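You operate a simulated robot arm through the tools that you are given. There is no shell and no other tool. Be economical: measure what you need, move in short steps, check, and stop when the job is done.

The job below is to be done with a simulated two-armed robot. You get a single attempt, and the scene is never put back.

TASK
Swap the leaking blue air plug for the yellow one and check it holds.
Fine: shut the bench air valve and vent to 0 before you pull the plug. Hang the blue one in its rack. Charge to 6 bar, shut the valve, see the gauge stay at 6.

The check looks at the end state, three seconds after you hand in, the way a careful person would. Anything else that was tipped, shoved, dropped, spilled or broken makes it a failure.

THE ROBOT
Two 7-joint arms with fingered hands on one trunk that stands fixed in place. Base frame: the origin is at the foot of the trunk, x ahead of it, y to its left, z up; the work surface is at about z = 850. Readings come in mm, rad, newtons and seconds.
The left shoulder is at [65, 125, 1193], the right one opposite. With the tool pointing down near the work surface each hand reaches from about 420 to 800 mm from the base axis, measured 20 degrees to its own side. Payload 3.6 kg a hand.
The tool frame of a hand sits at the grasp point between the pads (the TCP): z along the fingers, y along the line on which they close. The tips reach 30 mm beyond it. Largest opening 104 mm; the body of the gripper starts 35 mm behind the TCP. The gripper is a hand of 4 fingers: y runs from the thumb to the fingers, the wrist lies at [-15, -104, -178] in the tool frame, and closing takes about 1.5 s.
Orientation is that of the tool frame in the base frame, as a unit quaternion [x, y, z, w]. With the fingers straight down and the wrist toward the robot, the tool's x, y and z point along [0, 1, 0], [1, 0, 0] and [0, 0, -1] of the base frame.

THE INTERFACE
- The arms move only by the tool drive_tool. It takes "left_commands", "right_commands" or both (then of equal length, played together; a hand with none holds still); each is a list of rows, each a list of 2 entries, a list of its own where there are three numbers: the shift along the tool's x, y, z in mm, then the turn, a rotation vector about the tool's x, y, z in rad. In form: [[[dx, dy, dz], [rx, ry, rz]], ...]. A call has 1 to 12 rows; each row is the pose to reach, as a shift and turn from the pose commanded when the call began, along the tool's axes at that moment. "left_claw" and "right_claw" are, for a hand that has rows, the gripper command, from -1 (shut) to 1 (fully open), values between in proportion, set as the call begins (left out, the last holds). A row lasts 0.2 s, in which the tool goes at most 50 mm and 0.15 rad; a call with a longer step from one row to the next is refused whole, and so is a gripper value outside its range. A pose out of reach is approached as far as the arm can. The call stops where the force on the tool passes 70 N (or 10 N more than at its start, if that is more) or the arm is blocked; 0.2 s more then pass. The fingers move at their own pace (about 72 mm/s each) and stop on an object; they squeeze with about 30 N. The grip force told is the motor's: it shows also when the fingers shut on nothing. Time passes only in rows, and 0.2 s behind the last, so rows that repeat a pose let the fingers close. It gives the time, the measured TCP pose, the force on the tool (base axes), the opening and the grip force at its end, in the units of the frame above (readings bear some noise), with the torque about the TCP (base axes, N m) and any sound that the robot's microphone picked up.
- Cameras (640 x 400 px; columns grow to the right, rows downward): "scene" is now at [170, 40.9, 1343]; the picture's right is [0.44, -0.90, 0.00], its down [-0.41, -0.20, -0.89] and it looks along [0.80, 0.39, -0.46] (base axes); focal length 258 px, centre (320, 200). "left" rides on the left gripper at [-61, -92, -130] in its tool frame; the picture's right is [-0.81, -0.28, 0.52], its down [0.53, -0.71, 0.46] and it looks along [0.24, 0.64, 0.72] (tool axes); focal length 275 px, centre (320, 200). "right" rides on the right gripper at [61, -92, -130] in its tool frame; the picture's right is [-0.81, 0.27, -0.52], its down [-0.53, -0.71, 0.46] and it looks along [-0.24, 0.64, 0.72] (tool axes); focal length 275 px, centre (320, 200). There is no depth. A picture from a camera that has moved, and an enlarged one, comes with that camera's place and axes in the base frame and with its lens.
- grab_frame(camera): a new picture of that camera. No time passes.
- slide_trunk(by): slides the trunk up (or, below 0, down) by that many mm; the arms and the scene camera ride with it, the base frame stays. It gives what a move gives, with no picture.
- curl_fingers(index, middle, ring, thumb_bend, thumb_turn, hand): sets how far each is bent, from 0 (flat) to 100 (curled in); at 30 the hand is open as for a grip, at 70 the pads meet at the TCP. One left out holds its place. A second passes; each finger stops where it meets its share of the squeeze, and holds until it gets a number again. A gripper value or a shape takes the hand back. It gives what a move gives, with no picture; readings hold the bend of each and the force on the fingers (four entries, about 0 where the hand has none), thumb and palm. thumb_turn goes from beside the hand (0) to across from the fingers (100), as for a grip.
- grasp_type(shape, hand): the hand has 4 fingers and takes this shape, open, in about a second: jaw (thumb against the fingers, like two jaws); tri (thumb and two fingers); tip (a fingertip pinch); poke (one finger out to press); point (the index stretched); flat (the hand flat); cup (the hand cupped); fist (a fist). The gripper value then closes the fingers along that shape, each until it touches; the sizes above hold for jaw. It gives what a move gives, with no picture.
- head_to(pan, tilt): turns the head with the scene camera to pan (to the left, within 1.396 rad either way) and tilt (down, from -0.506 to 1.204), counted from straight ahead of the robot. It gives what a move gives.
- inspect(camera, box): a new picture of the part [left, top, right, bottom] of that camera's present view, enlarged. No time passes.
- close_job(): hands the job in; it is judged then, once.

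Work in short steps. Places have to be worked out from the pictures, the camera data and where the tool is seen: move nearer, look again, correct. Check each grasp and each placing, and mend what went wrong. You have 120 turns and 86 pictures in all, those below and enlarged ones among them. Open the grippers and draw the arms clear of the work before you hand the job in, unless the task says otherwise; then end with one line.

The tools are called after "Call:" as name(argument=value, ...) on one line, values as JSON. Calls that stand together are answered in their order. drive_tool: Moves the arms, as the interface text tells. Its arguments: {"type":"object","properties":{"left_commands":{"type":"array"},"left_claw":{"type":"number"},"right_commands":{"type":"array"},"right_claw":{"type":"number"}},"required":[]} The other tools are called the same way: slide_trunk (by) slides the trunk up or down; grasp_type (shape, hand) gives the hand a shape; curl_fingers (index, middle, ring, thumb_bend, thumb_turn, hand) moves the fingers one by one; head_to (pan, tilt) turns the head that bears the scene camera; grab_frame (camera) takes a picture; inspect (camera, box) takes an enlarged picture of a part of a camera's view; close_job () hands the job in.

At the start:

```text
clock: 0.0
left_tcp_pos: [358.0, 433.0, 1210.3]
left_tool_rot: [0.707, 0.707, 0.0, -0.001]
left_ft_force: [-0.8, -0.3, 0.4]
left_wrist_torque: [0.03, 0.02, 0.0]
left_grip_width: 103.7
left_grip_force: 0.1
left_shape: jaw
left_bend: [30.0, 30.0, 30.0, 30.0, 98.0]
left_finger forces: [0.0, 0.1, 0.1, 0.0, 0.1, 0.0]
right_tcp_pos: [479.5, 9.9, 1238.6]
right_tool_rot: [0.707, 0.708, 0.0, -0.001]
right_ft_force: [-0.6, -0.7, 0.7]
right_wrist_torque: [0.01, -0.02, -0.03]
right_grip_width: 103.8
right_grip_force: 0.0
right_shape: jaw
right_bend: [30.0, 30.0, 30.0, 30.0, 98.0]
right_finger forces: [0.0, 0.0, 0.0, 0.0, 0.0, 0.1]
trunk travel left (down, up): [-425.0, 111.0]
head pan, tilt: [0.454, 0.478]
```

scene: 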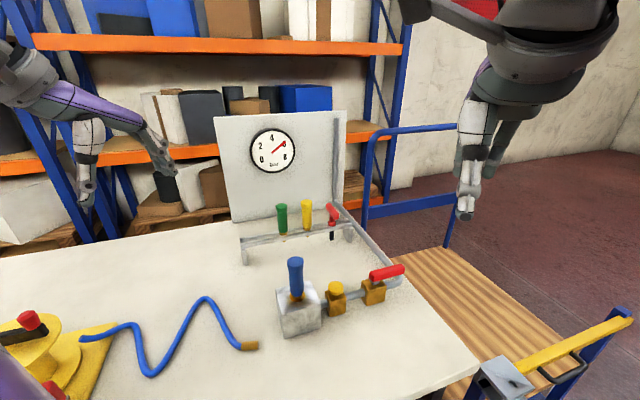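
right: 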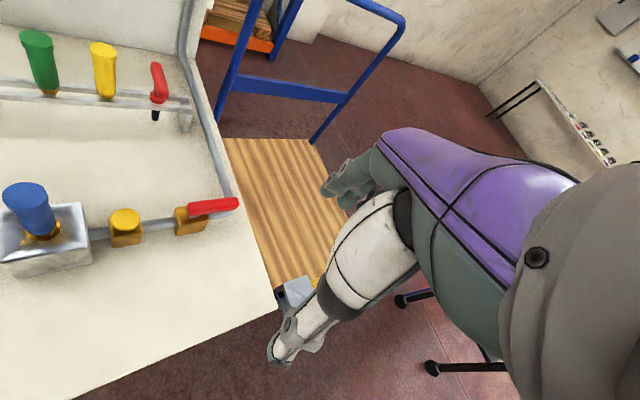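
left: 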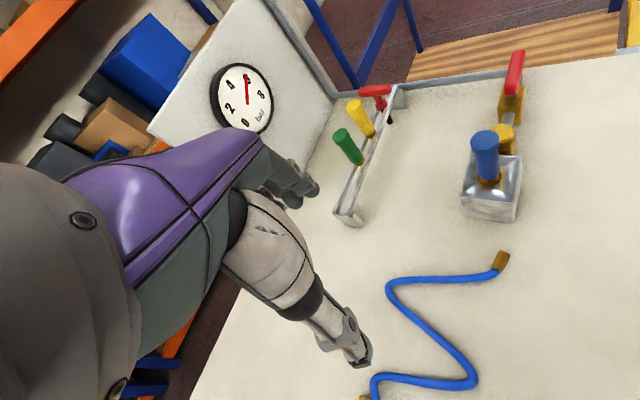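

I'll start with enlarged views of the fixtures, to learn the valve, vent, plug and rack layout.

Call:
inspect(camera="scene", box=[220, 180, 420, 345])

Call:
inspect(camera="right", box=[0, 10, 260, 290])

Call:
inspect(camera="left", box=[320, 40, 560, 240])

Call:
inspect(camera="scene", box=[240, 120, 310, 180])

```text
2.42 times, centred on (320, 262) of scene
camera zoom: at [170.0, 40.9, 1343.0], right [0.44, -0.9, 0.0], down [-0.41, -0.2, -0.89], along [0.8, 0.39, -0.46], focal length 625 px, centre (320, 48)
```

zoom: 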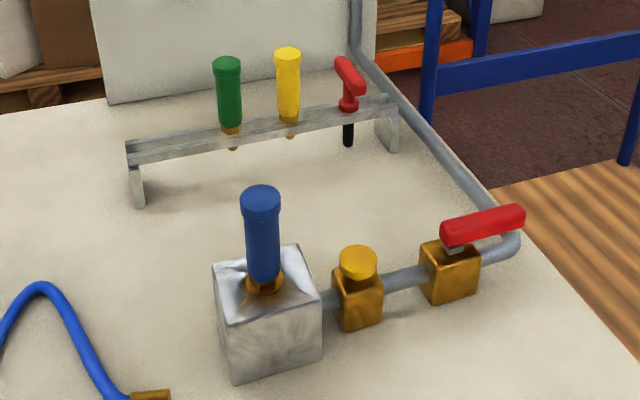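

```text
1.43 times, centred on (130, 150) of right
camera zoom: at [386.6, 70.8, 1368.5], right [0.27, -0.81, 0.52], down [-0.71, -0.53, -0.46], along [0.64, -0.24, -0.72], focal length 393 px, centre (591, 271)
```

zoom: 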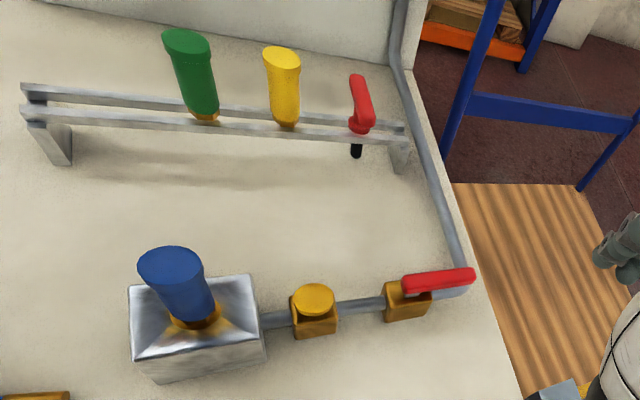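

```text
2.00 times, centred on (440, 140) of left
camera zoom: at [265.3, 372.6, 1340.7], right [-0.28, -0.81, -0.52], down [-0.71, 0.53, -0.46], along [0.64, 0.24, -0.72], focal length 551 px, centre (80, 320)
```

zoom: 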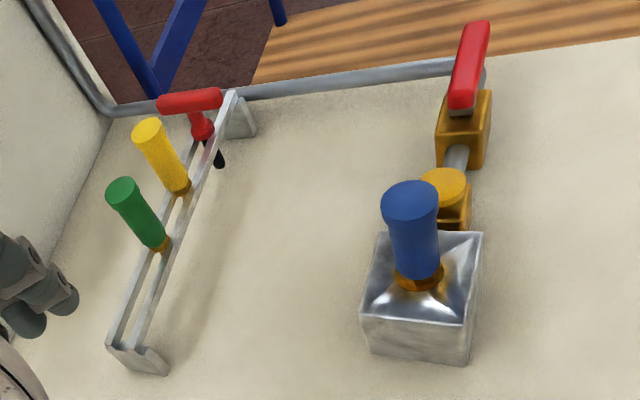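

```text
6.67 times, centred on (275, 150) of scene
camera zoom: at [170.0, 40.9, 1343.0], right [0.44, -0.9, 0.0], down [-0.41, -0.2, -0.89], along [0.8, 0.39, -0.46], focal length 1719 px, centre (620, 533)
```

zoom: 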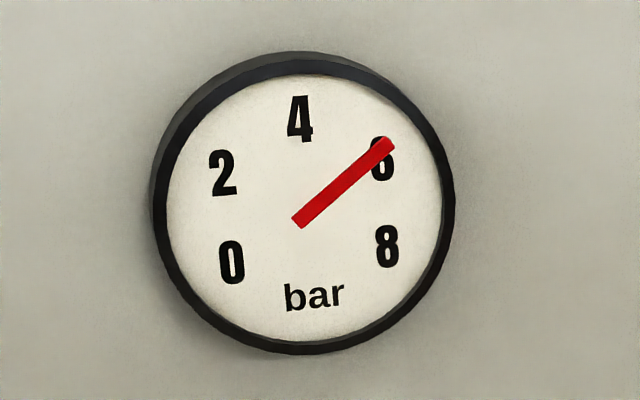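

Triangulated positions: blue plug top at about (488,247,1024), lever pivot at (603,122,937) with its tip at (654,69), and the rack on a 45° line with yellow at about (720,349) and its top at z≈1011. I'll bring the right hand nearer the valve for a closer look.

Call:
drive_tool(right_commands=[[[10, 15, 40], [0, 0, 0]], [[20, 30, 80], [0, 0, 0]], [[30, 40, 120], [0, 0, 0]], [[30, 40, 140], [0, 0, 0]]])

Call:
grab_frame(camera="right")

Call:
grab_frame(camera="scene")

```text
clock: 1.0
left_tcp_pos: [357.4, 433.3, 1210.1]
left_tool_rot: [0.707, 0.707, 0.0, 0.0]
left_ft_force: [0.8, 0.8, -1.1]
left_wrist_torque: [0.04, 0.04, 0.0]
left_grip_width: 103.9
left_grip_force: 0.0
left_shape: jaw
left_bend: [30.0, 30.0, 30.0, 30.0, 98.0]
left_finger forces: [0.1, 0.1, 0.0, 0.0, 0.1, 0.1]
right_tcp_pos: [520.4, 39.2, 1098.7]
right_tool_rot: [0.707, 0.707, -0.001, 0.0]
right_ft_force: [-0.3, 0.0, -0.2]
right_wrist_torque: [-0.03, -0.05, 0.0]
right_grip_width: 103.7
right_grip_force: 0.0
right_shape: jaw
right_bend: [30.0, 30.0, 30.0, 30.0, 98.0]
right_finger forces: [0.0, 0.0, 0.0, 0.0, 0.1, 0.0]
trunk travel left (down, up): [-425.0, 111.0]
head pan, tilt: [0.454, 0.478]
```

```text
78 pictures are left
camera right: at [427.6, 100.5, 1228.5], right [0.28, -0.81, 0.52], down [-0.71, -0.53, -0.46], along [0.65, -0.24, -0.72], focal length 275 px, centre (320, 200)
```

right: 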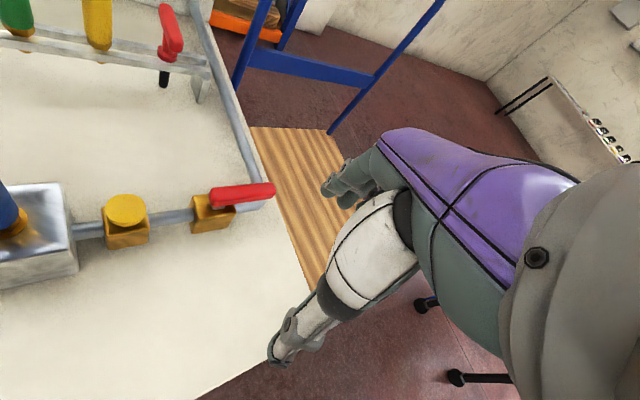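

```text
77 pictures are left
camera scene: at [169.8, 40.7, 1343.1], right [0.44, -0.9, 0.0], down [-0.41, -0.2, -0.89], along [0.8, 0.39, -0.46], focal length 258 px, centre (320, 200)
```

scene: 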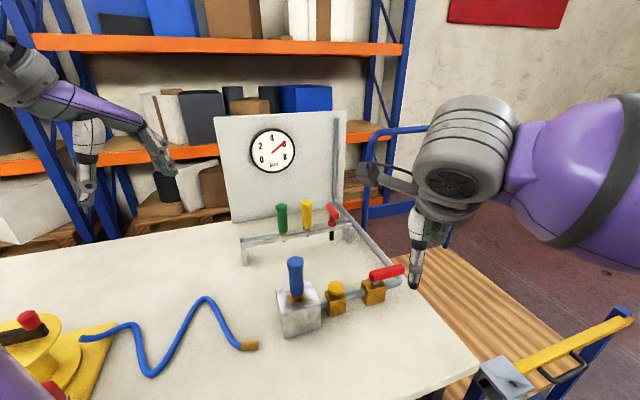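

Both views put the vent knob at about (547,188,924) and the lever pivot near (611,118). I'll put the right hand into the poke shape and see where its fingertip is.

Call:
grasp_type(shape="poke", hand="right")

Call:
grab_frame(camera="right")

Call:
inspect(camera="scene", box=[260, 180, 500, 340])

```text
clock: 1.9
left_tcp_pos: [358.1, 434.1, 1210.0]
left_tool_rot: [0.708, 0.707, 0.0, 0.0]
left_ft_force: [-0.5, 0.7, 0.2]
left_wrist_torque: [-0.05, -0.05, -0.01]
left_grip_width: 103.7
left_grip_force: 0.0
left_shape: jaw
left_bend: [30.0, 30.0, 30.0, 30.0, 98.0]
left_finger forces: [0.1, 0.1, 0.0, 0.0, 0.0, 0.0]
right_tcp_pos: [520.5, 39.5, 1100.1]
right_tool_rot: [0.707, 0.707, 0.0, 0.001]
right_ft_force: [-0.2, -0.3, 0.1]
right_wrist_torque: [0.0, -0.03, 0.01]
right_grip_width: 0.0
right_grip_force: 0.1
right_shape: poke
right_bend: [70.0, 70.0, 99.0, 100.0, 100.0]
right_finger forces: [0.0, 0.0, 0.0, 0.0, 0.0, 0.0]
trunk travel left (down, up): [-425.0, 111.0]
head pan, tilt: [0.454, 0.478]
```

```text
76 pictures are left
camera right: at [427.7, 100.6, 1229.0], right [0.27, -0.81, 0.52], down [-0.71, -0.53, -0.46], along [0.64, -0.24, -0.72], focal length 275 px, centre (320, 200)
```

right: 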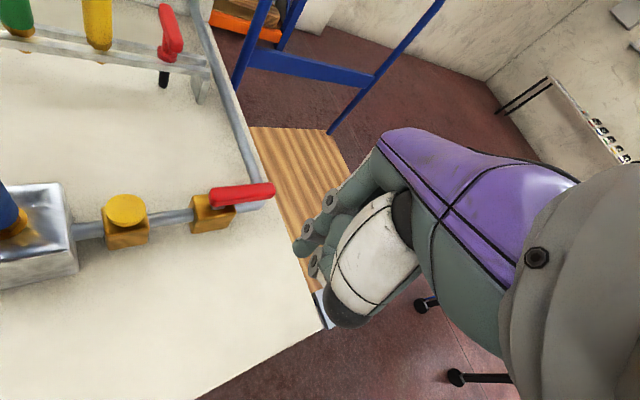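

```text
2.50 times, centred on (380, 260) of scene
camera zoom: at [170.0, 40.9, 1343.0], right [0.44, -0.9, 0.0], down [-0.41, -0.2, -0.89], along [0.8, 0.39, -0.46], focal length 645 px, centre (170, 50)
```

zoom: 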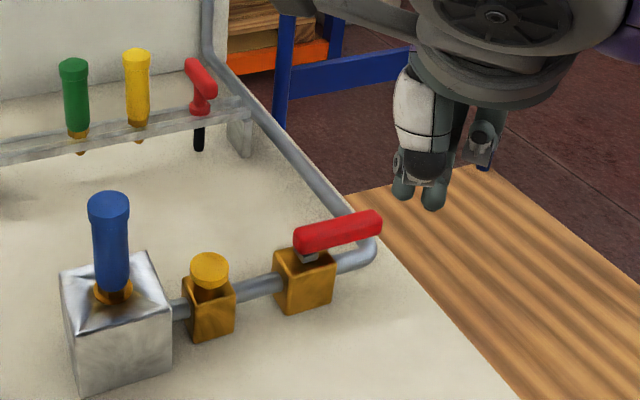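

The poke fingertip sits about 27 mm below the TCP on its axis. I'll move it over the far side of the lever, near its tip, at (666,105), and lower it to lever height.

Call:
drive_tool(right_commands=[[[16, 36, 5], [0, 0, 0]], [[32, 72, 10], [0, 0, 0]], [[49, 109, 20], [0, 0, 0]], [[65, 145, 30], [0, 0, 0]], [[65, 145, 70], [0, 0, 0]], [[65, 145, 105], [0, 0, 0]], [[65, 145, 105], [0, 0, 0]]])

Call:
inspect(camera="scene", box=[260, 180, 500, 340])

Call:
grab_frame(camera="right")

```text
clock: 3.5
left_tcp_pos: [357.8, 432.7, 1210.5]
left_tool_rot: [0.708, 0.707, 0.0, 0.0]
left_ft_force: [0.0, -0.1, -0.9]
left_wrist_torque: [0.02, -0.01, 0.02]
left_grip_width: 103.7
left_grip_force: 0.1
left_shape: jaw
left_bend: [30.0, 30.0, 30.0, 30.0, 98.0]
left_finger forces: [0.0, 0.0, 0.1, 0.0, 0.0, 0.0]
right_tcp_pos: [664.3, 104.3, 995.3]
right_tool_rot: [0.707, 0.707, 0.001, 0.0]
right_ft_force: [-0.7, 0.1, -0.6]
right_wrist_torque: [0.02, 0.0, 0.02]
right_grip_width: 0.0
right_grip_force: 0.0
right_shape: poke
right_bend: [70.0, 70.0, 99.0, 100.0, 100.0]
right_finger forces: [0.1, 0.0, 0.0, 0.1, 0.0, 0.0]
trunk travel left (down, up): [-425.0, 111.0]
head pan, tilt: [0.454, 0.478]
```

```text
2.50 times, centred on (380, 260) of scene
camera zoom: at [169.8, 40.6, 1343.1], right [0.44, -0.9, 0.0], down [-0.41, -0.2, -0.89], along [0.8, 0.39, -0.46], focal length 645 px, centre (170, 50)
```

zoom: 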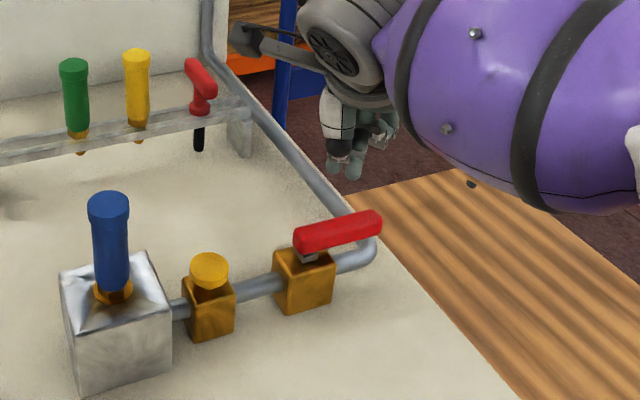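

```text
73 pictures are left
camera right: at [571.7, 166.3, 1124.7], right [0.27, -0.81, 0.52], down [-0.71, -0.53, -0.46], along [0.65, -0.24, -0.72], focal length 275 px, centre (320, 200)
```

right: 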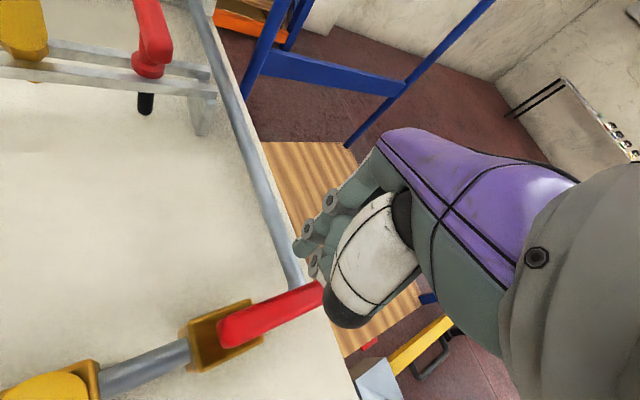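

The lever line is about x+y≈734, which puts the finger roughly 24 mm off it. I'll step 10 mm further out, then descend so the tip is at lever height.

Call:
drive_tool(right_commands=[[[8, 8, 0], [0, 0, 0]], [[8, 8, 25], [0, 0, 0]], [[8, 8, 45], [0, 0, 0]], [[8, 8, 45], [0, 0, 0]]])

Call:
inspect(camera="scene", box=[260, 180, 500, 340])

Call:
grab_frame(camera="right")

```text
clock: 4.5
left_tcp_pos: [357.5, 432.1, 1210.8]
left_tool_rot: [0.707, 0.707, 0.0, 0.0]
left_ft_force: [1.0, 0.0, -0.2]
left_wrist_torque: [-0.01, -0.01, 0.02]
left_grip_width: 103.4
left_grip_force: 0.1
left_shape: jaw
left_bend: [30.0, 30.0, 30.0, 30.0, 98.0]
left_finger forces: [0.1, 0.1, 0.0, 0.1, 0.0, 0.0]
right_tcp_pos: [671.2, 113.1, 950.1]
right_tool_rot: [0.707, 0.707, 0.0, 0.0]
right_ft_force: [0.0, -0.2, -0.2]
right_wrist_torque: [0.01, -0.01, -0.04]
right_grip_width: 0.0
right_grip_force: 0.0
right_shape: poke
right_bend: [70.0, 70.0, 99.0, 100.0, 100.0]
right_finger forces: [0.0, 0.0, 0.0, 0.1, 0.0, 0.1]
trunk travel left (down, up): [-425.0, 111.0]
head pan, tilt: [0.454, 0.478]
```

```text
2.50 times, centred on (380, 260) of scene
camera zoom: at [169.9, 40.7, 1343.0], right [0.44, -0.9, 0.0], down [-0.41, -0.2, -0.89], along [0.8, 0.39, -0.46], focal length 645 px, centre (170, 50)
```

zoom: 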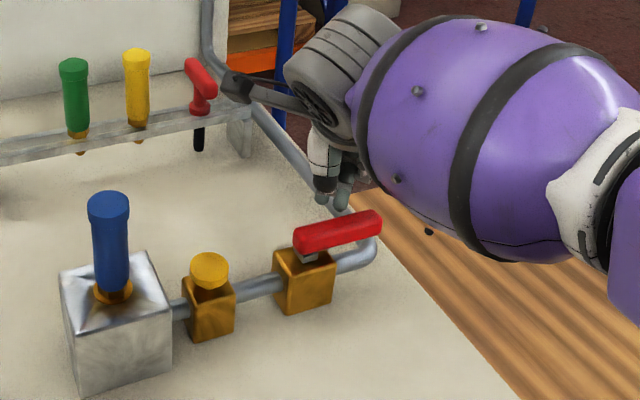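

```text
71 pictures are left
camera right: at [579.8, 174.2, 1078.9], right [0.28, -0.81, 0.52], down [-0.71, -0.53, -0.46], along [0.64, -0.24, -0.72], focal length 275 px, centre (320, 200)
```

right: 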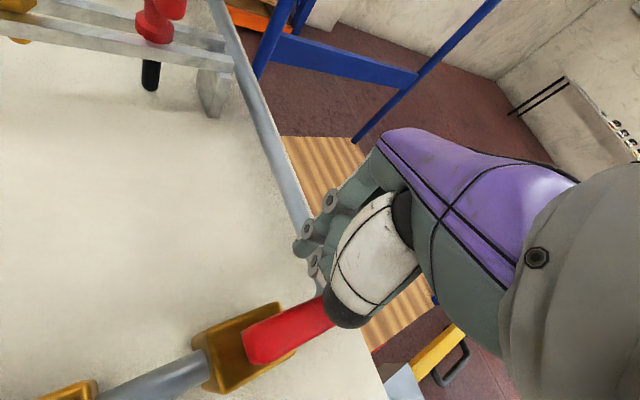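

The fingertip is at z≈923, beside the lever on the far side. I'll begin the arc sweep toward the robot, which would be clockwise closing, and watch the force.

Call:
drive_tool(right_commands=[[[-14, -14, 0], [0, 0, 0]], [[-20, -17, 0], [0, 0, 0]], [[-25, -21, 0], [0, 0, 0]], [[-29, -25, 0], [0, 0, 0]], [[-33, -30, 0], [0, 0, 0]]])

Call:
inspect(camera="scene", box=[230, 100, 470, 340])

```text
clock: 5.7
left_tcp_pos: [357.9, 432.9, 1210.4]
left_tool_rot: [0.707, 0.707, 0.0, -0.001]
left_ft_force: [0.0, 0.1, -0.5]
left_wrist_torque: [-0.07, 0.0, 0.02]
left_grip_width: 103.9
left_grip_force: 0.1
left_shape: jaw
left_bend: [30.0, 30.0, 30.0, 30.0, 98.0]
left_finger forces: [0.1, 0.0, 0.0, 0.0, 0.0, 0.0]
right_tcp_pos: [641.1, 79.4, 949.7]
right_tool_rot: [0.707, 0.707, 0.0, 0.0]
right_ft_force: [0.5, 1.5, -0.8]
right_wrist_torque: [0.0, -0.02, 0.02]
right_grip_width: 0.0
right_grip_force: 0.0
right_shape: poke
right_bend: [70.0, 70.0, 99.0, 100.0, 100.0]
right_finger forces: [0.0, 0.8, 0.0, 0.1, 0.0, 0.1]
trunk travel left (down, up): [-425.0, 111.0]
head pan, tilt: [0.454, 0.478]
```

```text
1.67 times, centred on (350, 220) of scene
camera zoom: at [170.0, 40.8, 1343.0], right [0.44, -0.9, 0.0], down [-0.41, -0.2, -0.89], along [0.8, 0.39, -0.46], focal length 430 px, centre (270, 167)
```

zoom: 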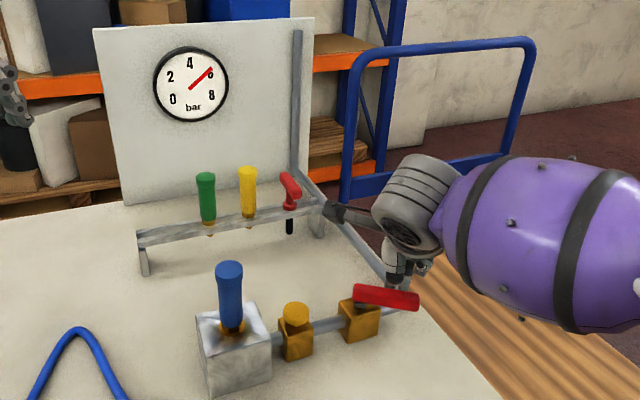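

The lever moves freely in this direction, so I'll carry on along the arc to 90°.

Call:
drive_tool(right_commands=[[[-3, -6, 0], [0, 0, 0]], [[-6, -11, 0], [0, 0, 0]], [[-8, -17, 0], [0, 0, 0]], [[-9, -23, 0], [0, 0, 0]], [[-9, -30, 0], [0, 0, 0]], [[-8, -36, 0], [0, 0, 0]], [[-7, -42, 0], [0, 0, 0]], [[-5, -48, 0], [0, 0, 0]], [[-5, -48, 0], [0, 0, 0]]])

Call:
inspect(camera="scene", box=[230, 100, 470, 340])

```text
clock: 7.7
left_tcp_pos: [359.4, 432.8, 1210.1]
left_tool_rot: [0.707, 0.707, 0.0, 0.0]
left_ft_force: [0.1, 0.0, 1.2]
left_wrist_torque: [-0.02, -0.01, -0.05]
left_grip_width: 103.5
left_grip_force: 0.1
left_shape: jaw
left_bend: [30.0, 30.0, 30.0, 30.0, 98.0]
left_finger forces: [0.0, 0.0, 0.1, 0.0, 0.1, 0.0]
right_tcp_pos: [595.7, 72.2, 948.8]
right_tool_rot: [0.709, 0.705, 0.0, 0.002]
right_ft_force: [8.8, -3.6, 0.4]
right_wrist_torque: [-0.08, -0.25, -0.13]
right_grip_width: 0.1
right_grip_force: 0.2
right_shape: poke
right_bend: [70.0, 70.0, 99.0, 100.0, 100.0]
right_finger forces: [10.1, 0.1, 0.0, 0.0, 0.0, 0.0]
trunk travel left (down, up): [-425.0, 111.0]
head pan, tilt: [0.454, 0.478]
```

```text
1.67 times, centred on (350, 220) of scene
camera zoom: at [171.1, 40.3, 1342.9], right [0.44, -0.9, 0.0], down [-0.41, -0.2, -0.89], along [0.8, 0.39, -0.46], focal length 430 px, centre (270, 167)
```

zoom: 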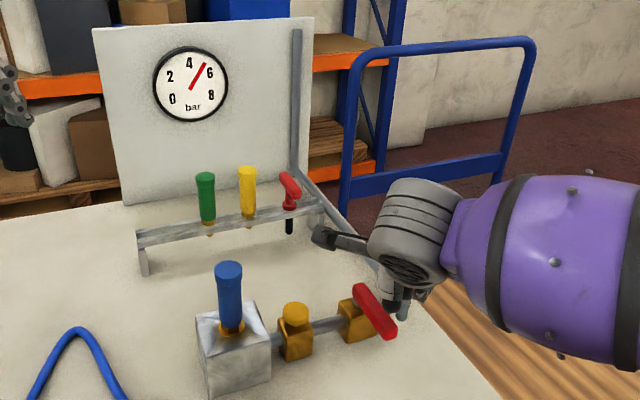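

The lever stopped at about 90° and the gauge is now falling, so the supply is shut. I'll back off, rise, rotate the hand 45° so its body stays clear of the blue plug, and travel over the vent knob.

Call:
drive_tool(right_commands=[[[-8, 10, 0], [0, 0, 0]], [[-8, 14, -40], [0, 0, 0]], [[-8, 14, -80], [0, 0, 0]], [[10, 0, -80], [0, 0, -0.14]], [[40, -15, -80], [0, 0, -0.28]], [[70, -30, -80], [0, 0, -0.42]], [[95, -40, -80], [0, 0, -0.56]], [[110, -46, -80], [0, 0, -0.7]], [[116, -49, -80], [0, 0, -0.785]], [[116, -49, -80], [0, 0, -0.785]]])

Call:
grab_frame(camera="scene")

Call:
grab_frame(camera="right")

```text
clock: 9.9
left_tcp_pos: [358.3, 433.1, 1211.4]
left_tool_rot: [0.707, 0.707, 0.0, 0.0]
left_ft_force: [-0.5, 0.6, -0.6]
left_wrist_torque: [0.03, 0.0, -0.04]
left_grip_width: 103.7
left_grip_force: 0.0
left_shape: jaw
left_bend: [30.0, 30.0, 30.0, 30.0, 98.0]
left_finger forces: [0.0, 0.1, 0.0, 0.0, 0.0, 0.1]
right_tcp_pos: [544.8, 190.1, 1029.2]
right_tool_rot: [0.383, 0.924, -0.001, 0.0]
right_ft_force: [-0.1, 0.4, -0.8]
right_wrist_torque: [-0.01, 0.01, 0.01]
right_grip_width: 0.0
right_grip_force: 0.0
right_shape: poke
right_bend: [70.0, 70.0, 99.0, 100.0, 100.0]
right_finger forces: [0.1, 0.0, 0.1, 0.0, 0.0, 0.0]
trunk travel left (down, up): [-425.0, 111.0]
head pan, tilt: [0.454, 0.478]
```

```text
68 pictures are left
camera scene: at [170.0, 40.9, 1343.0], right [0.44, -0.9, 0.0], down [-0.41, -0.2, -0.89], along [0.8, 0.39, -0.46], focal length 258 px, centre (320, 200)
```

scene: 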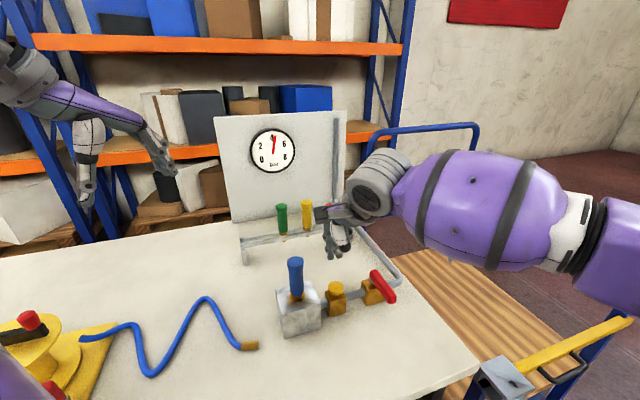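

```text
67 pictures are left
camera right: at [436.3, 168.8, 1158.7], right [0.77, -0.38, 0.52], down [-0.13, -0.88, -0.46], along [0.63, 0.28, -0.72], focal length 275 px, centre (320, 200)
```

right: 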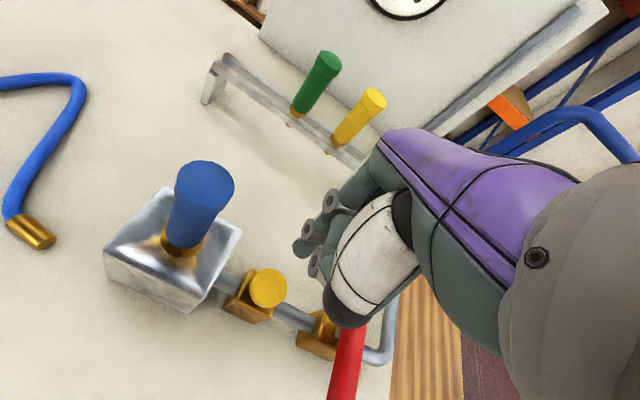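

The estimates agree: vent at about (545,186,924), gauge at 4.3 and slowly leaking. I'll lower the fingertips onto the knob and press gently.

Call:
drive_tool(right_commands=[[[0, -2, 35], [0, 0, 0]], [[0, -2, 65], [0, 0, 0]], [[0, -2, 76], [0, 0, 0]], [[0, -2, 80], [0, 0, 0]], [[0, -2, 84], [0, 0, 0]], [[0, -2, 84], [0, 0, 0]]])

Call:
inspect(camera="scene", box=[230, 100, 470, 340])

```text
clock: 11.3
left_tcp_pos: [356.4, 433.0, 1209.6]
left_tool_rot: [0.707, 0.707, -0.001, 0.001]
left_ft_force: [0.2, 0.2, -0.6]
left_wrist_torque: [0.01, -0.01, -0.01]
left_grip_width: 103.6
left_grip_force: 0.1
left_shape: jaw
left_bend: [30.0, 30.0, 30.0, 30.0, 98.0]
left_finger forces: [0.1, 0.0, 0.1, 0.0, 0.0, 0.0]
right_tcp_pos: [543.2, 189.6, 947.9]
right_tool_rot: [0.383, 0.924, 0.002, 0.001]
right_ft_force: [2.9, 1.8, 11.2]
right_wrist_torque: [-0.05, -0.21, 0.06]
right_grip_width: 0.0
right_grip_force: 0.1
right_shape: poke
right_bend: [70.0, 70.0, 99.0, 100.0, 100.0]
right_finger forces: [0.1, 11.4, 0.1, 0.0, 0.0, 0.0]
trunk travel left (down, up): [-425.0, 111.0]
head pan, tilt: [0.454, 0.478]
heard: click
```

```text
1.67 times, centred on (350, 220) of scene
camera zoom: at [169.5, 40.9, 1343.2], right [0.44, -0.9, 0.0], down [-0.41, -0.2, -0.89], along [0.8, 0.39, -0.46], focal length 430 px, centre (270, 167)
```

zoom: 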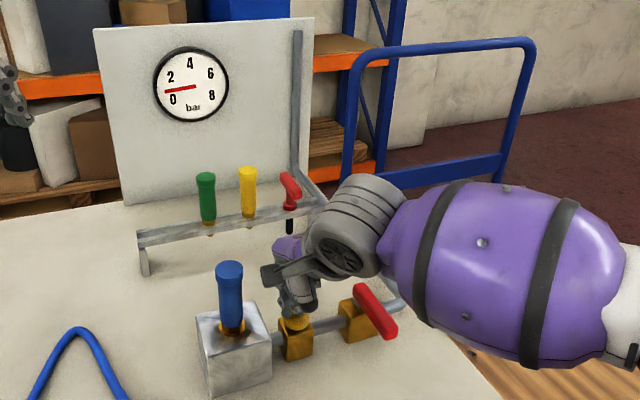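

There was a click and the gauge is dropping fast, to about 0.6. I'll hold the button a bit longer.

Call:
drive_tool(right_commands=[[[0, 0, 0], [0, 0, 0]], [[0, 0, 0], [0, 0, 0]], [[0, 0, 0], [0, 0, 0]], [[0, 0, 0], [0, 0, 0]], [[0, 0, 0], [0, 0, 0]], [[0, 0, 0], [0, 0, 0]]])

Call:
inspect(camera="scene", box=[240, 120, 310, 180])

```text
clock: 12.7
left_tcp_pos: [356.1, 432.6, 1210.9]
left_tool_rot: [0.707, 0.707, 0.0, 0.0]
left_ft_force: [0.2, -0.4, -1.0]
left_wrist_torque: [0.05, 0.02, 0.01]
left_grip_width: 103.4
left_grip_force: 0.1
left_shape: jaw
left_bend: [30.0, 30.0, 30.0, 30.0, 98.0]
left_finger forces: [0.1, 0.1, 0.0, 0.0, 0.0, 0.0]
right_tcp_pos: [542.2, 189.3, 947.6]
right_tool_rot: [0.383, 0.924, 0.0, 0.0]
right_ft_force: [5.1, 3.6, 18.8]
right_wrist_torque: [-0.12, -0.33, 0.11]
right_grip_width: 0.2
right_grip_force: 0.1
right_shape: poke
right_bend: [70.0, 70.0, 99.0, 100.0, 100.0]
right_finger forces: [0.0, 18.7, 0.0, 0.0, 0.0, 0.0]
trunk travel left (down, up): [-425.0, 111.0]
head pan, tilt: [0.454, 0.478]
```

```text
6.67 times, centred on (275, 150) of scene
camera zoom: at [169.2, 40.8, 1343.2], right [0.44, -0.9, 0.0], down [-0.41, -0.2, -0.89], along [0.8, 0.39, -0.46], focal length 1719 px, centre (620, 533)
```

zoom: 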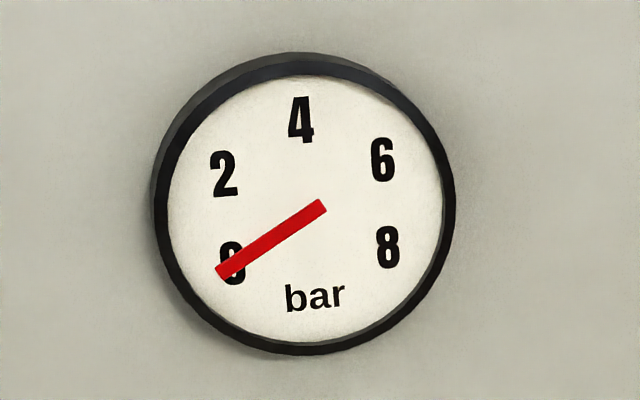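

The gauge reads 0. I'll retract the right hand upward and off to the right.

Call:
drive_tool(right_commands=[[[0, 0, -30], [0, 0, 0]], [[0, 0, -70], [0, 0, 0]], [[0, 0, -110], [0, 0, 0]], [[-20, -35, -130], [0, 0, 0]], [[-40, -75, -130], [0, 0, 0]], [[-60, -115, -130], [0, 0, 0]], [[-80, -150, -130], [0, 0, 0]], [[-100, -180, -130], [0, 0, 0]], [[-111, -200, -130], [0, 0, 0]]])

Call:
grab_frame(camera="scene")

```text
clock: 14.7
left_tcp_pos: [358.6, 432.2, 1210.4]
left_tool_rot: [0.707, 0.707, 0.0, 0.0]
left_ft_force: [0.6, 0.4, 0.2]
left_wrist_torque: [0.0, -0.03, 0.0]
left_grip_width: 103.5
left_grip_force: 0.1
left_shape: jaw
left_bend: [30.0, 30.0, 30.0, 30.0, 98.0]
left_finger forces: [0.0, 0.0, 0.0, 0.0, 0.0, 0.0]
right_tcp_pos: [479.9, -31.2, 1073.7]
right_tool_rot: [0.382, 0.924, -0.001, 0.001]
right_ft_force: [-0.1, -0.6, -0.6]
right_wrist_torque: [0.01, 0.0, 0.0]
right_grip_width: 0.0
right_grip_force: 0.1
right_shape: poke
right_bend: [70.0, 70.0, 99.0, 100.0, 100.0]
right_finger forces: [0.0, 0.1, 0.0, 0.1, 0.0, 0.1]
trunk travel left (down, up): [-425.0, 111.0]
head pan, tilt: [0.454, 0.478]
```

```text
64 pictures are left
camera scene: at [169.8, 40.6, 1343.0], right [0.44, -0.9, 0.0], down [-0.41, -0.2, -0.89], along [0.8, 0.39, -0.46], focal length 258 px, centre (320, 200)
```

scene: 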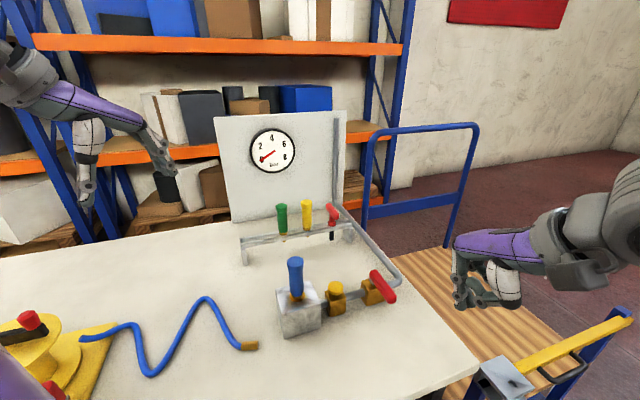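

Left-hand plan: grip the blue plug with the closing axis perpendicular to the rack, which is yaw +45°. First I'll move to about (487,246) at z=1110, above the plug.

Call:
drive_tool(left_commands=[[[-25, 18, 10], [0, 0, -0.13]], [[-55, 38, 25], [0, 0, -0.26]], [[-85, 60, 45], [0, 0, -0.39]], [[-115, 80, 65], [0, 0, -0.52]], [[-145, 100, 80], [0, 0, -0.65]], [[-170, 118, 95], [0, 0, -0.75]], [[-187, 129, 100], [0, 0, -0.785]], [[-187, 129, 100], [0, 0, -0.785]]], left_claw=1)

Call:
grab_frame(camera="left")

Call:
grab_frame(camera="scene")

```text
clock: 16.5
left_tcp_pos: [486.4, 245.3, 1109.9]
left_tool_rot: [0.383, 0.924, 0.0, 0.0]
left_ft_force: [0.3, 0.2, -0.4]
left_wrist_torque: [0.05, -0.01, -0.03]
left_grip_width: 103.5
left_grip_force: 0.0
left_shape: jaw
left_bend: [30.0, 30.0, 30.0, 30.0, 98.0]
left_finger forces: [0.1, 0.0, 0.0, 0.0, 0.1, 0.0]
right_tcp_pos: [479.4, -29.0, 1074.8]
right_tool_rot: [0.383, 0.924, 0.0, 0.0]
right_ft_force: [-0.4, 0.0, -0.7]
right_wrist_torque: [0.02, 0.0, -0.01]
right_grip_width: 0.0
right_grip_force: 0.0
right_shape: poke
right_bend: [70.0, 70.0, 99.0, 100.0, 100.0]
right_finger forces: [0.1, 0.1, 0.1, 0.0, 0.1, 0.0]
trunk travel left (down, up): [-425.0, 111.0]
head pan, tilt: [0.454, 0.478]
```

```text
63 pictures are left
camera left: at [464.4, 138.1, 1240.2], right [0.38, -0.77, -0.52], down [-0.88, -0.13, -0.46], along [0.28, 0.63, -0.72], focal length 275 px, centre (320, 200)
```

left: 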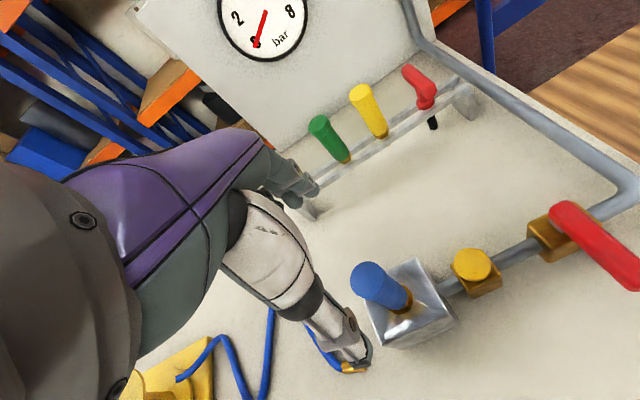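

```text
62 pictures are left
camera scene: at [169.9, 41.1, 1343.0], right [0.44, -0.9, 0.0], down [-0.41, -0.2, -0.89], along [0.8, 0.39, -0.46], focal length 258 px, centre (320, 200)
```

scene: 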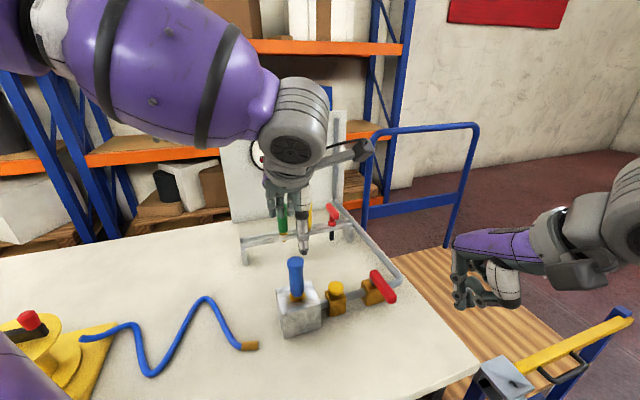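

The plug top is at (489,245), directly beneath the TCP. I'll descend straight to TCP z≈996 with the hand open, and look again before closing.

Call:
drive_tool(left_commands=[[[0, 1, 40], [0, 0, 0]], [[0, 1, 80], [0, 0, 0]], [[0, 1, 105], [0, 0, 0]], [[0, 1, 113], [0, 0, 0]], [[0, 1, 113], [0, 0, 0]]], left_claw=1)

Call:
inspect(camera="scene", box=[230, 200, 390, 340])

Call:
grab_frame(camera="left")

```text
clock: 17.7
left_tcp_pos: [486.6, 246.0, 996.7]
left_tool_rot: [0.384, 0.923, 0.0, -0.001]
left_ft_force: [-0.9, 0.5, 0.5]
left_wrist_torque: [0.0, -0.01, 0.03]
left_grip_width: 103.6
left_grip_force: 0.1
left_shape: jaw
left_bend: [30.0, 30.0, 30.0, 30.0, 98.0]
left_finger forces: [0.0, 0.0, 0.0, 0.0, 0.0, 0.0]
right_tcp_pos: [478.3, -30.8, 1073.8]
right_tool_rot: [0.383, 0.924, 0.0, 0.0]
right_ft_force: [0.2, 0.3, 0.4]
right_wrist_torque: [0.03, 0.0, 0.0]
right_grip_width: 0.0
right_grip_force: 0.0
right_shape: poke
right_bend: [70.0, 70.0, 99.0, 100.0, 100.0]
right_finger forces: [0.0, 0.0, 0.0, 0.0, 0.1, 0.0]
trunk travel left (down, up): [-425.0, 111.0]
head pan, tilt: [0.454, 0.478]
```

```text
2.86 times, centred on (310, 270) of scene
camera zoom: at [170.0, 40.9, 1343.0], right [0.44, -0.9, 0.0], down [-0.41, -0.2, -0.89], along [0.8, 0.39, -0.46], focal length 737 px, centre (349, 0)
```

zoom: 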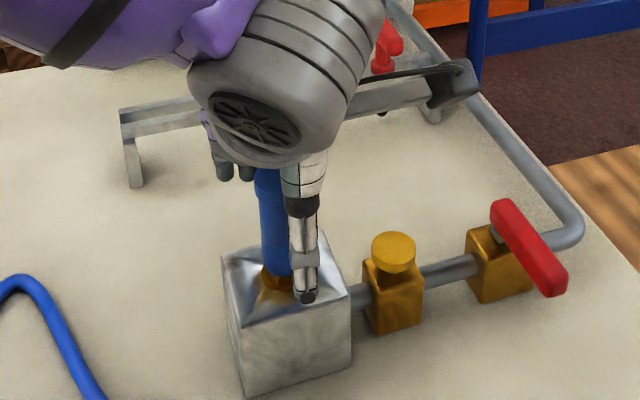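

```text
60 pictures are left
camera left: at [464.8, 138.9, 1127.4], right [0.38, -0.77, -0.52], down [-0.88, -0.13, -0.46], along [0.28, 0.63, -0.72], focal length 275 px, centre (320, 200)
```

left: 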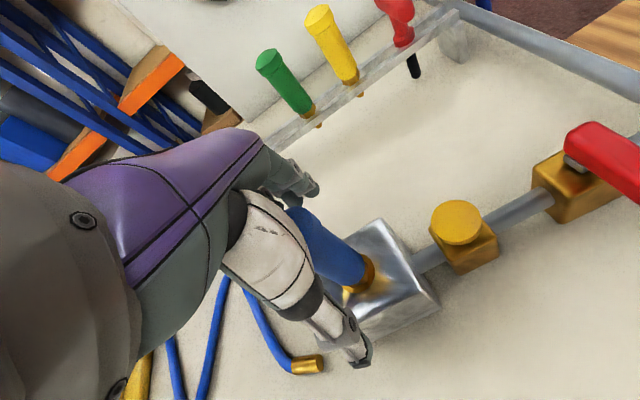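

The hand is centred on the handle, with the thumb tip on the −b side, so I'll close the grip.

Call:
drive_tool(left_commands=[[[0, 0, 0], [0, 0, 0]], [[0, 0, 0], [0, 0, 0]], [[0, 0, 0], [0, 0, 0]], [[0, 0, 0], [0, 0, 0]], [[0, 0, 0], [0, 0, 0]], [[0, 0, 0], [0, 0, 0]], [[0, 0, 0], [0, 0, 0]], [[0, 0, 0], [0, 0, 0]]], left_claw=-1)

Call:
inspect(camera="scene", box=[230, 200, 390, 340])

```text
clock: 19.5
left_tcp_pos: [487.5, 245.4, 998.7]
left_tool_rot: [0.383, 0.924, 0.0, 0.0]
left_ft_force: [-0.1, -0.1, 0.8]
left_wrist_torque: [-0.01, -0.02, 0.01]
left_grip_width: 19.8
left_grip_force: 29.8
left_shape: jaw
left_bend: [73.0, 60.0, 65.0, 75.0, 100.0]
left_finger forces: [15.5, 9.5, 0.0, 0.0, 25.6, 0.0]
right_tcp_pos: [480.4, -30.7, 1074.5]
right_tool_rot: [0.383, 0.924, 0.0, 0.0]
right_ft_force: [0.5, -0.4, 0.6]
right_wrist_torque: [-0.03, -0.02, 0.02]
right_grip_width: 0.0
right_grip_force: 0.0
right_shape: poke
right_bend: [70.0, 70.0, 99.0, 100.0, 100.0]
right_finger forces: [0.0, 0.0, 0.0, 0.0, 0.1, 0.1]
trunk travel left (down, up): [-425.0, 111.0]
head pan, tilt: [0.454, 0.478]
```

```text
2.86 times, centred on (310, 270) of scene
camera zoom: at [170.0, 40.9, 1343.0], right [0.44, -0.9, 0.0], down [-0.41, -0.2, -0.89], along [0.8, 0.39, -0.46], focal length 737 px, centre (349, 0)
```

zoom: 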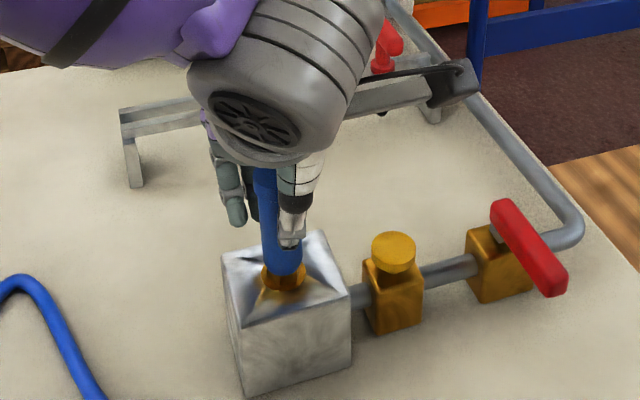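

The grip holds: thumb 26 N against index 15 N and middle 9 N. I'll pull straight up in small steps.

Call:
drive_tool(left_commands=[[[0, 0, -5], [0, 0, 0]], [[0, 0, -10], [0, 0, 0]], [[0, 0, -15], [0, 0, 0]], [[0, 0, -22], [0, 0, 0]], [[0, 0, -30], [0, 0, 0]]])

Call:
inspect(camera="scene", box=[230, 200, 390, 340])

```text
clock: 20.7
left_tcp_pos: [487.3, 246.8, 1027.4]
left_tool_rot: [0.382, 0.924, 0.0, -0.001]
left_ft_force: [0.6, -0.3, -0.9]
left_wrist_torque: [0.0, 0.03, 0.03]
left_grip_width: 19.8
left_grip_force: 30.0
left_shape: jaw
left_bend: [73.0, 60.0, 65.0, 75.0, 100.0]
left_finger forces: [15.5, 9.6, 0.0, 0.1, 25.7, 0.0]
right_tcp_pos: [479.2, -30.5, 1074.2]
right_tool_rot: [0.383, 0.924, 0.0, 0.0]
right_ft_force: [-0.4, 0.9, -0.2]
right_wrist_torque: [-0.01, -0.07, 0.02]
right_grip_width: 0.1
right_grip_force: 0.0
right_shape: poke
right_bend: [70.0, 70.0, 99.0, 100.0, 100.0]
right_finger forces: [0.1, 0.0, 0.0, 0.0, 0.1, 0.0]
trunk travel left (down, up): [-425.0, 111.0]
head pan, tilt: [0.454, 0.478]
```

```text
2.86 times, centred on (310, 270) of scene
camera zoom: at [169.9, 40.9, 1343.0], right [0.44, -0.9, 0.0], down [-0.41, -0.2, -0.89], along [0.8, 0.39, -0.46], focal length 737 px, centre (349, 0)
```

zoom: 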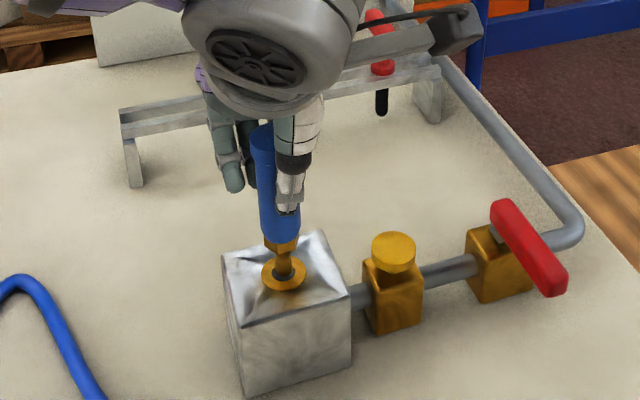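

The plug lifts out with its stem visible. I'll raise it another 80 mm to clear the block and see its full shape.

Call:
drive_tool(left_commands=[[[0, 0, -15], [0, 0, 0]], [[0, 0, -35], [0, 0, 0]], [[0, 0, -60], [0, 0, 0]], [[0, 0, -90], [0, 0, 0]]])

Call:
inspect(camera="scene", box=[210, 160, 390, 320])

Call:
grab_frame(camera="left")

```text
clock: 21.7
left_tcp_pos: [487.3, 246.9, 1118.1]
left_tool_rot: [0.383, 0.924, 0.001, -0.001]
left_ft_force: [0.2, 0.3, -0.6]
left_wrist_torque: [-0.01, 0.0, 0.02]
left_grip_width: 19.6
left_grip_force: 30.0
left_shape: jaw
left_bend: [73.0, 60.0, 65.0, 75.0, 100.0]
left_finger forces: [15.5, 9.8, 0.1, 0.0, 25.6, 0.0]
right_tcp_pos: [480.3, -31.3, 1074.7]
right_tool_rot: [0.383, 0.924, 0.0, 0.0]
right_ft_force: [-0.6, -0.4, -0.4]
right_wrist_torque: [0.01, 0.01, -0.02]
right_grip_width: 0.2
right_grip_force: 0.0
right_shape: poke
right_bend: [70.0, 70.0, 99.0, 100.0, 100.0]
right_finger forces: [0.1, 0.0, 0.0, 0.0, 0.0, 0.0]
trunk travel left (down, up): [-425.0, 111.0]
head pan, tilt: [0.454, 0.478]
```

```text
2.50 times, centred on (300, 240) of scene
camera zoom: at [169.6, 40.7, 1343.1], right [0.44, -0.9, 0.0], down [-0.41, -0.2, -0.89], along [0.8, 0.39, -0.46], focal length 645 px, centre (370, 100)
```

zoom: 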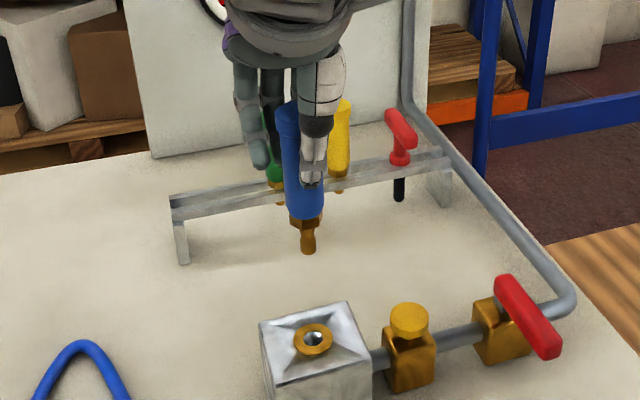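

```text
56 pictures are left
camera left: at [465.0, 139.6, 1247.6], right [0.38, -0.77, -0.52], down [-0.88, -0.13, -0.46], along [0.28, 0.63, -0.72], focal length 275 px, centre (320, 200)
```

left: 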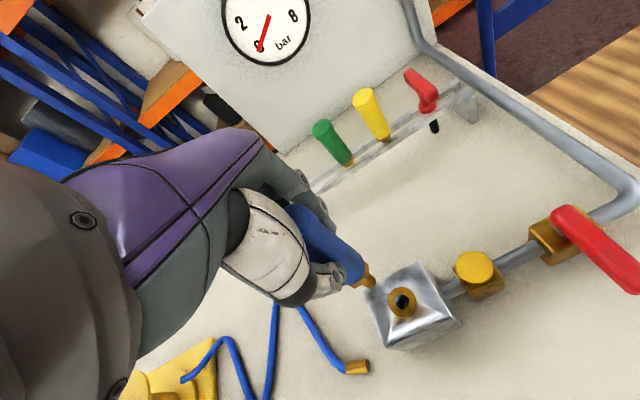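

The plug's tip is about 94 mm below the TCP, and it looks tilted about 6° with the tip leaning along +a. I'll carry it toward the free slot left of green, near (621,451), staying high and correcting the tilt with a small turn about tool y.

Call:
drive_tool(left_commands=[[[8, 40, -10], [0, 0.02, 0]], [[16, 80, -10], [0, 0.04, 0]], [[24, 120, -10], [0, 0.06, 0]], [[32, 160, -10], [0, 0.08, 0]], [[42, 200, -10], [0, 0.1, 0]], [[50, 225, -10], [0, 0.1, 0]], [[50, 235, -10], [0, 0.1, 0]], [[50, 235, -10], [0, 0.1, 0]]])

Call:
inspect(camera="scene", box=[190, 140, 350, 280])

Call:
grab_frame(camera="left")

Call:
grab_frame(camera="right")

```text
clock: 23.5
left_tcp_pos: [618.3, 448.3, 1126.9]
left_tool_rot: [0.383, 0.922, 0.019, -0.046]
left_ft_force: [0.2, 0.2, -1.3]
left_wrist_torque: [-0.02, -0.02, 0.02]
left_grip_width: 19.8
left_grip_force: 29.1
left_shape: jaw
left_bend: [73.0, 60.0, 65.0, 76.0, 100.0]
left_finger forces: [15.9, 10.0, 0.0, 0.1, 25.6, 0.0]
right_tcp_pos: [479.1, -30.8, 1075.1]
right_tool_rot: [0.382, 0.924, 0.0, 0.0]
right_ft_force: [0.4, -1.2, 0.4]
right_wrist_torque: [0.0, -0.02, 0.01]
right_grip_width: 0.0
right_grip_force: 0.1
right_shape: poke
right_bend: [70.0, 70.0, 99.0, 100.0, 100.0]
right_finger forces: [0.0, 0.0, 0.0, 0.0, 0.0, 0.1]
trunk travel left (down, up): [-425.0, 111.0]
head pan, tilt: [0.454, 0.478]
```

```text
2.86 times, centred on (270, 210) of scene
camera zoom: at [169.9, 41.0, 1343.0], right [0.44, -0.9, 0.0], down [-0.41, -0.2, -0.89], along [0.8, 0.39, -0.46], focal length 737 px, centre (463, 171)
```

zoom: 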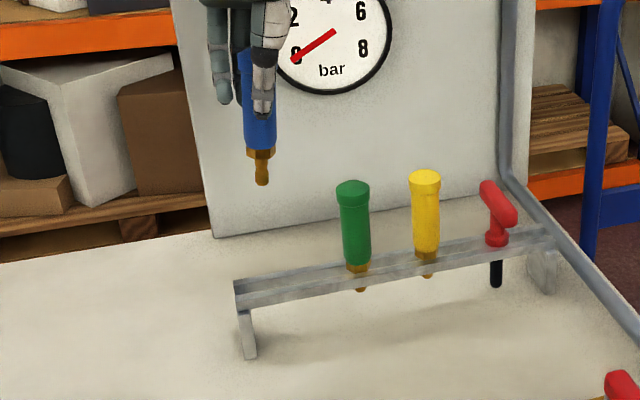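

```text
54 pictures are left
camera left: at [604.6, 332.9, 1250.8], right [0.34, -0.73, -0.6], down [-0.91, -0.1, -0.4], along [0.23, 0.68, -0.7], focal length 275 px, centre (320, 200)
```

left: 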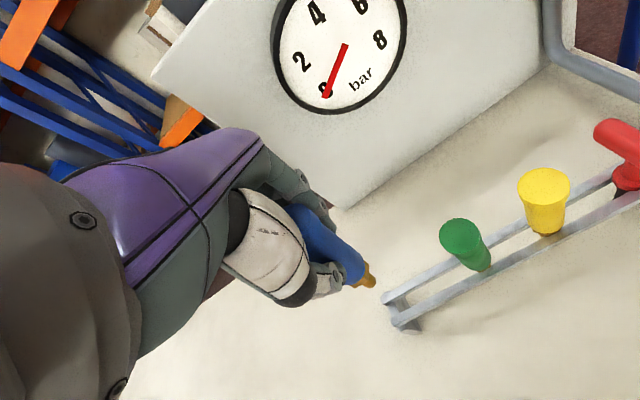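

```text
53 pictures are left
camera right: at [371.3, -52.2, 1204.2], right [0.77, -0.38, 0.52], down [-0.13, -0.88, -0.46], along [0.63, 0.28, -0.72], focal length 275 px, centre (320, 200)
```

right: 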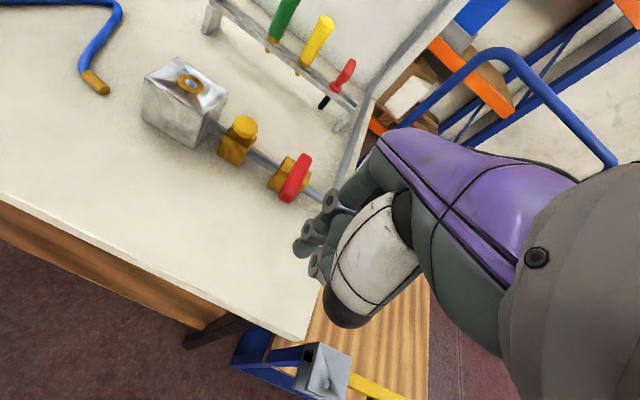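

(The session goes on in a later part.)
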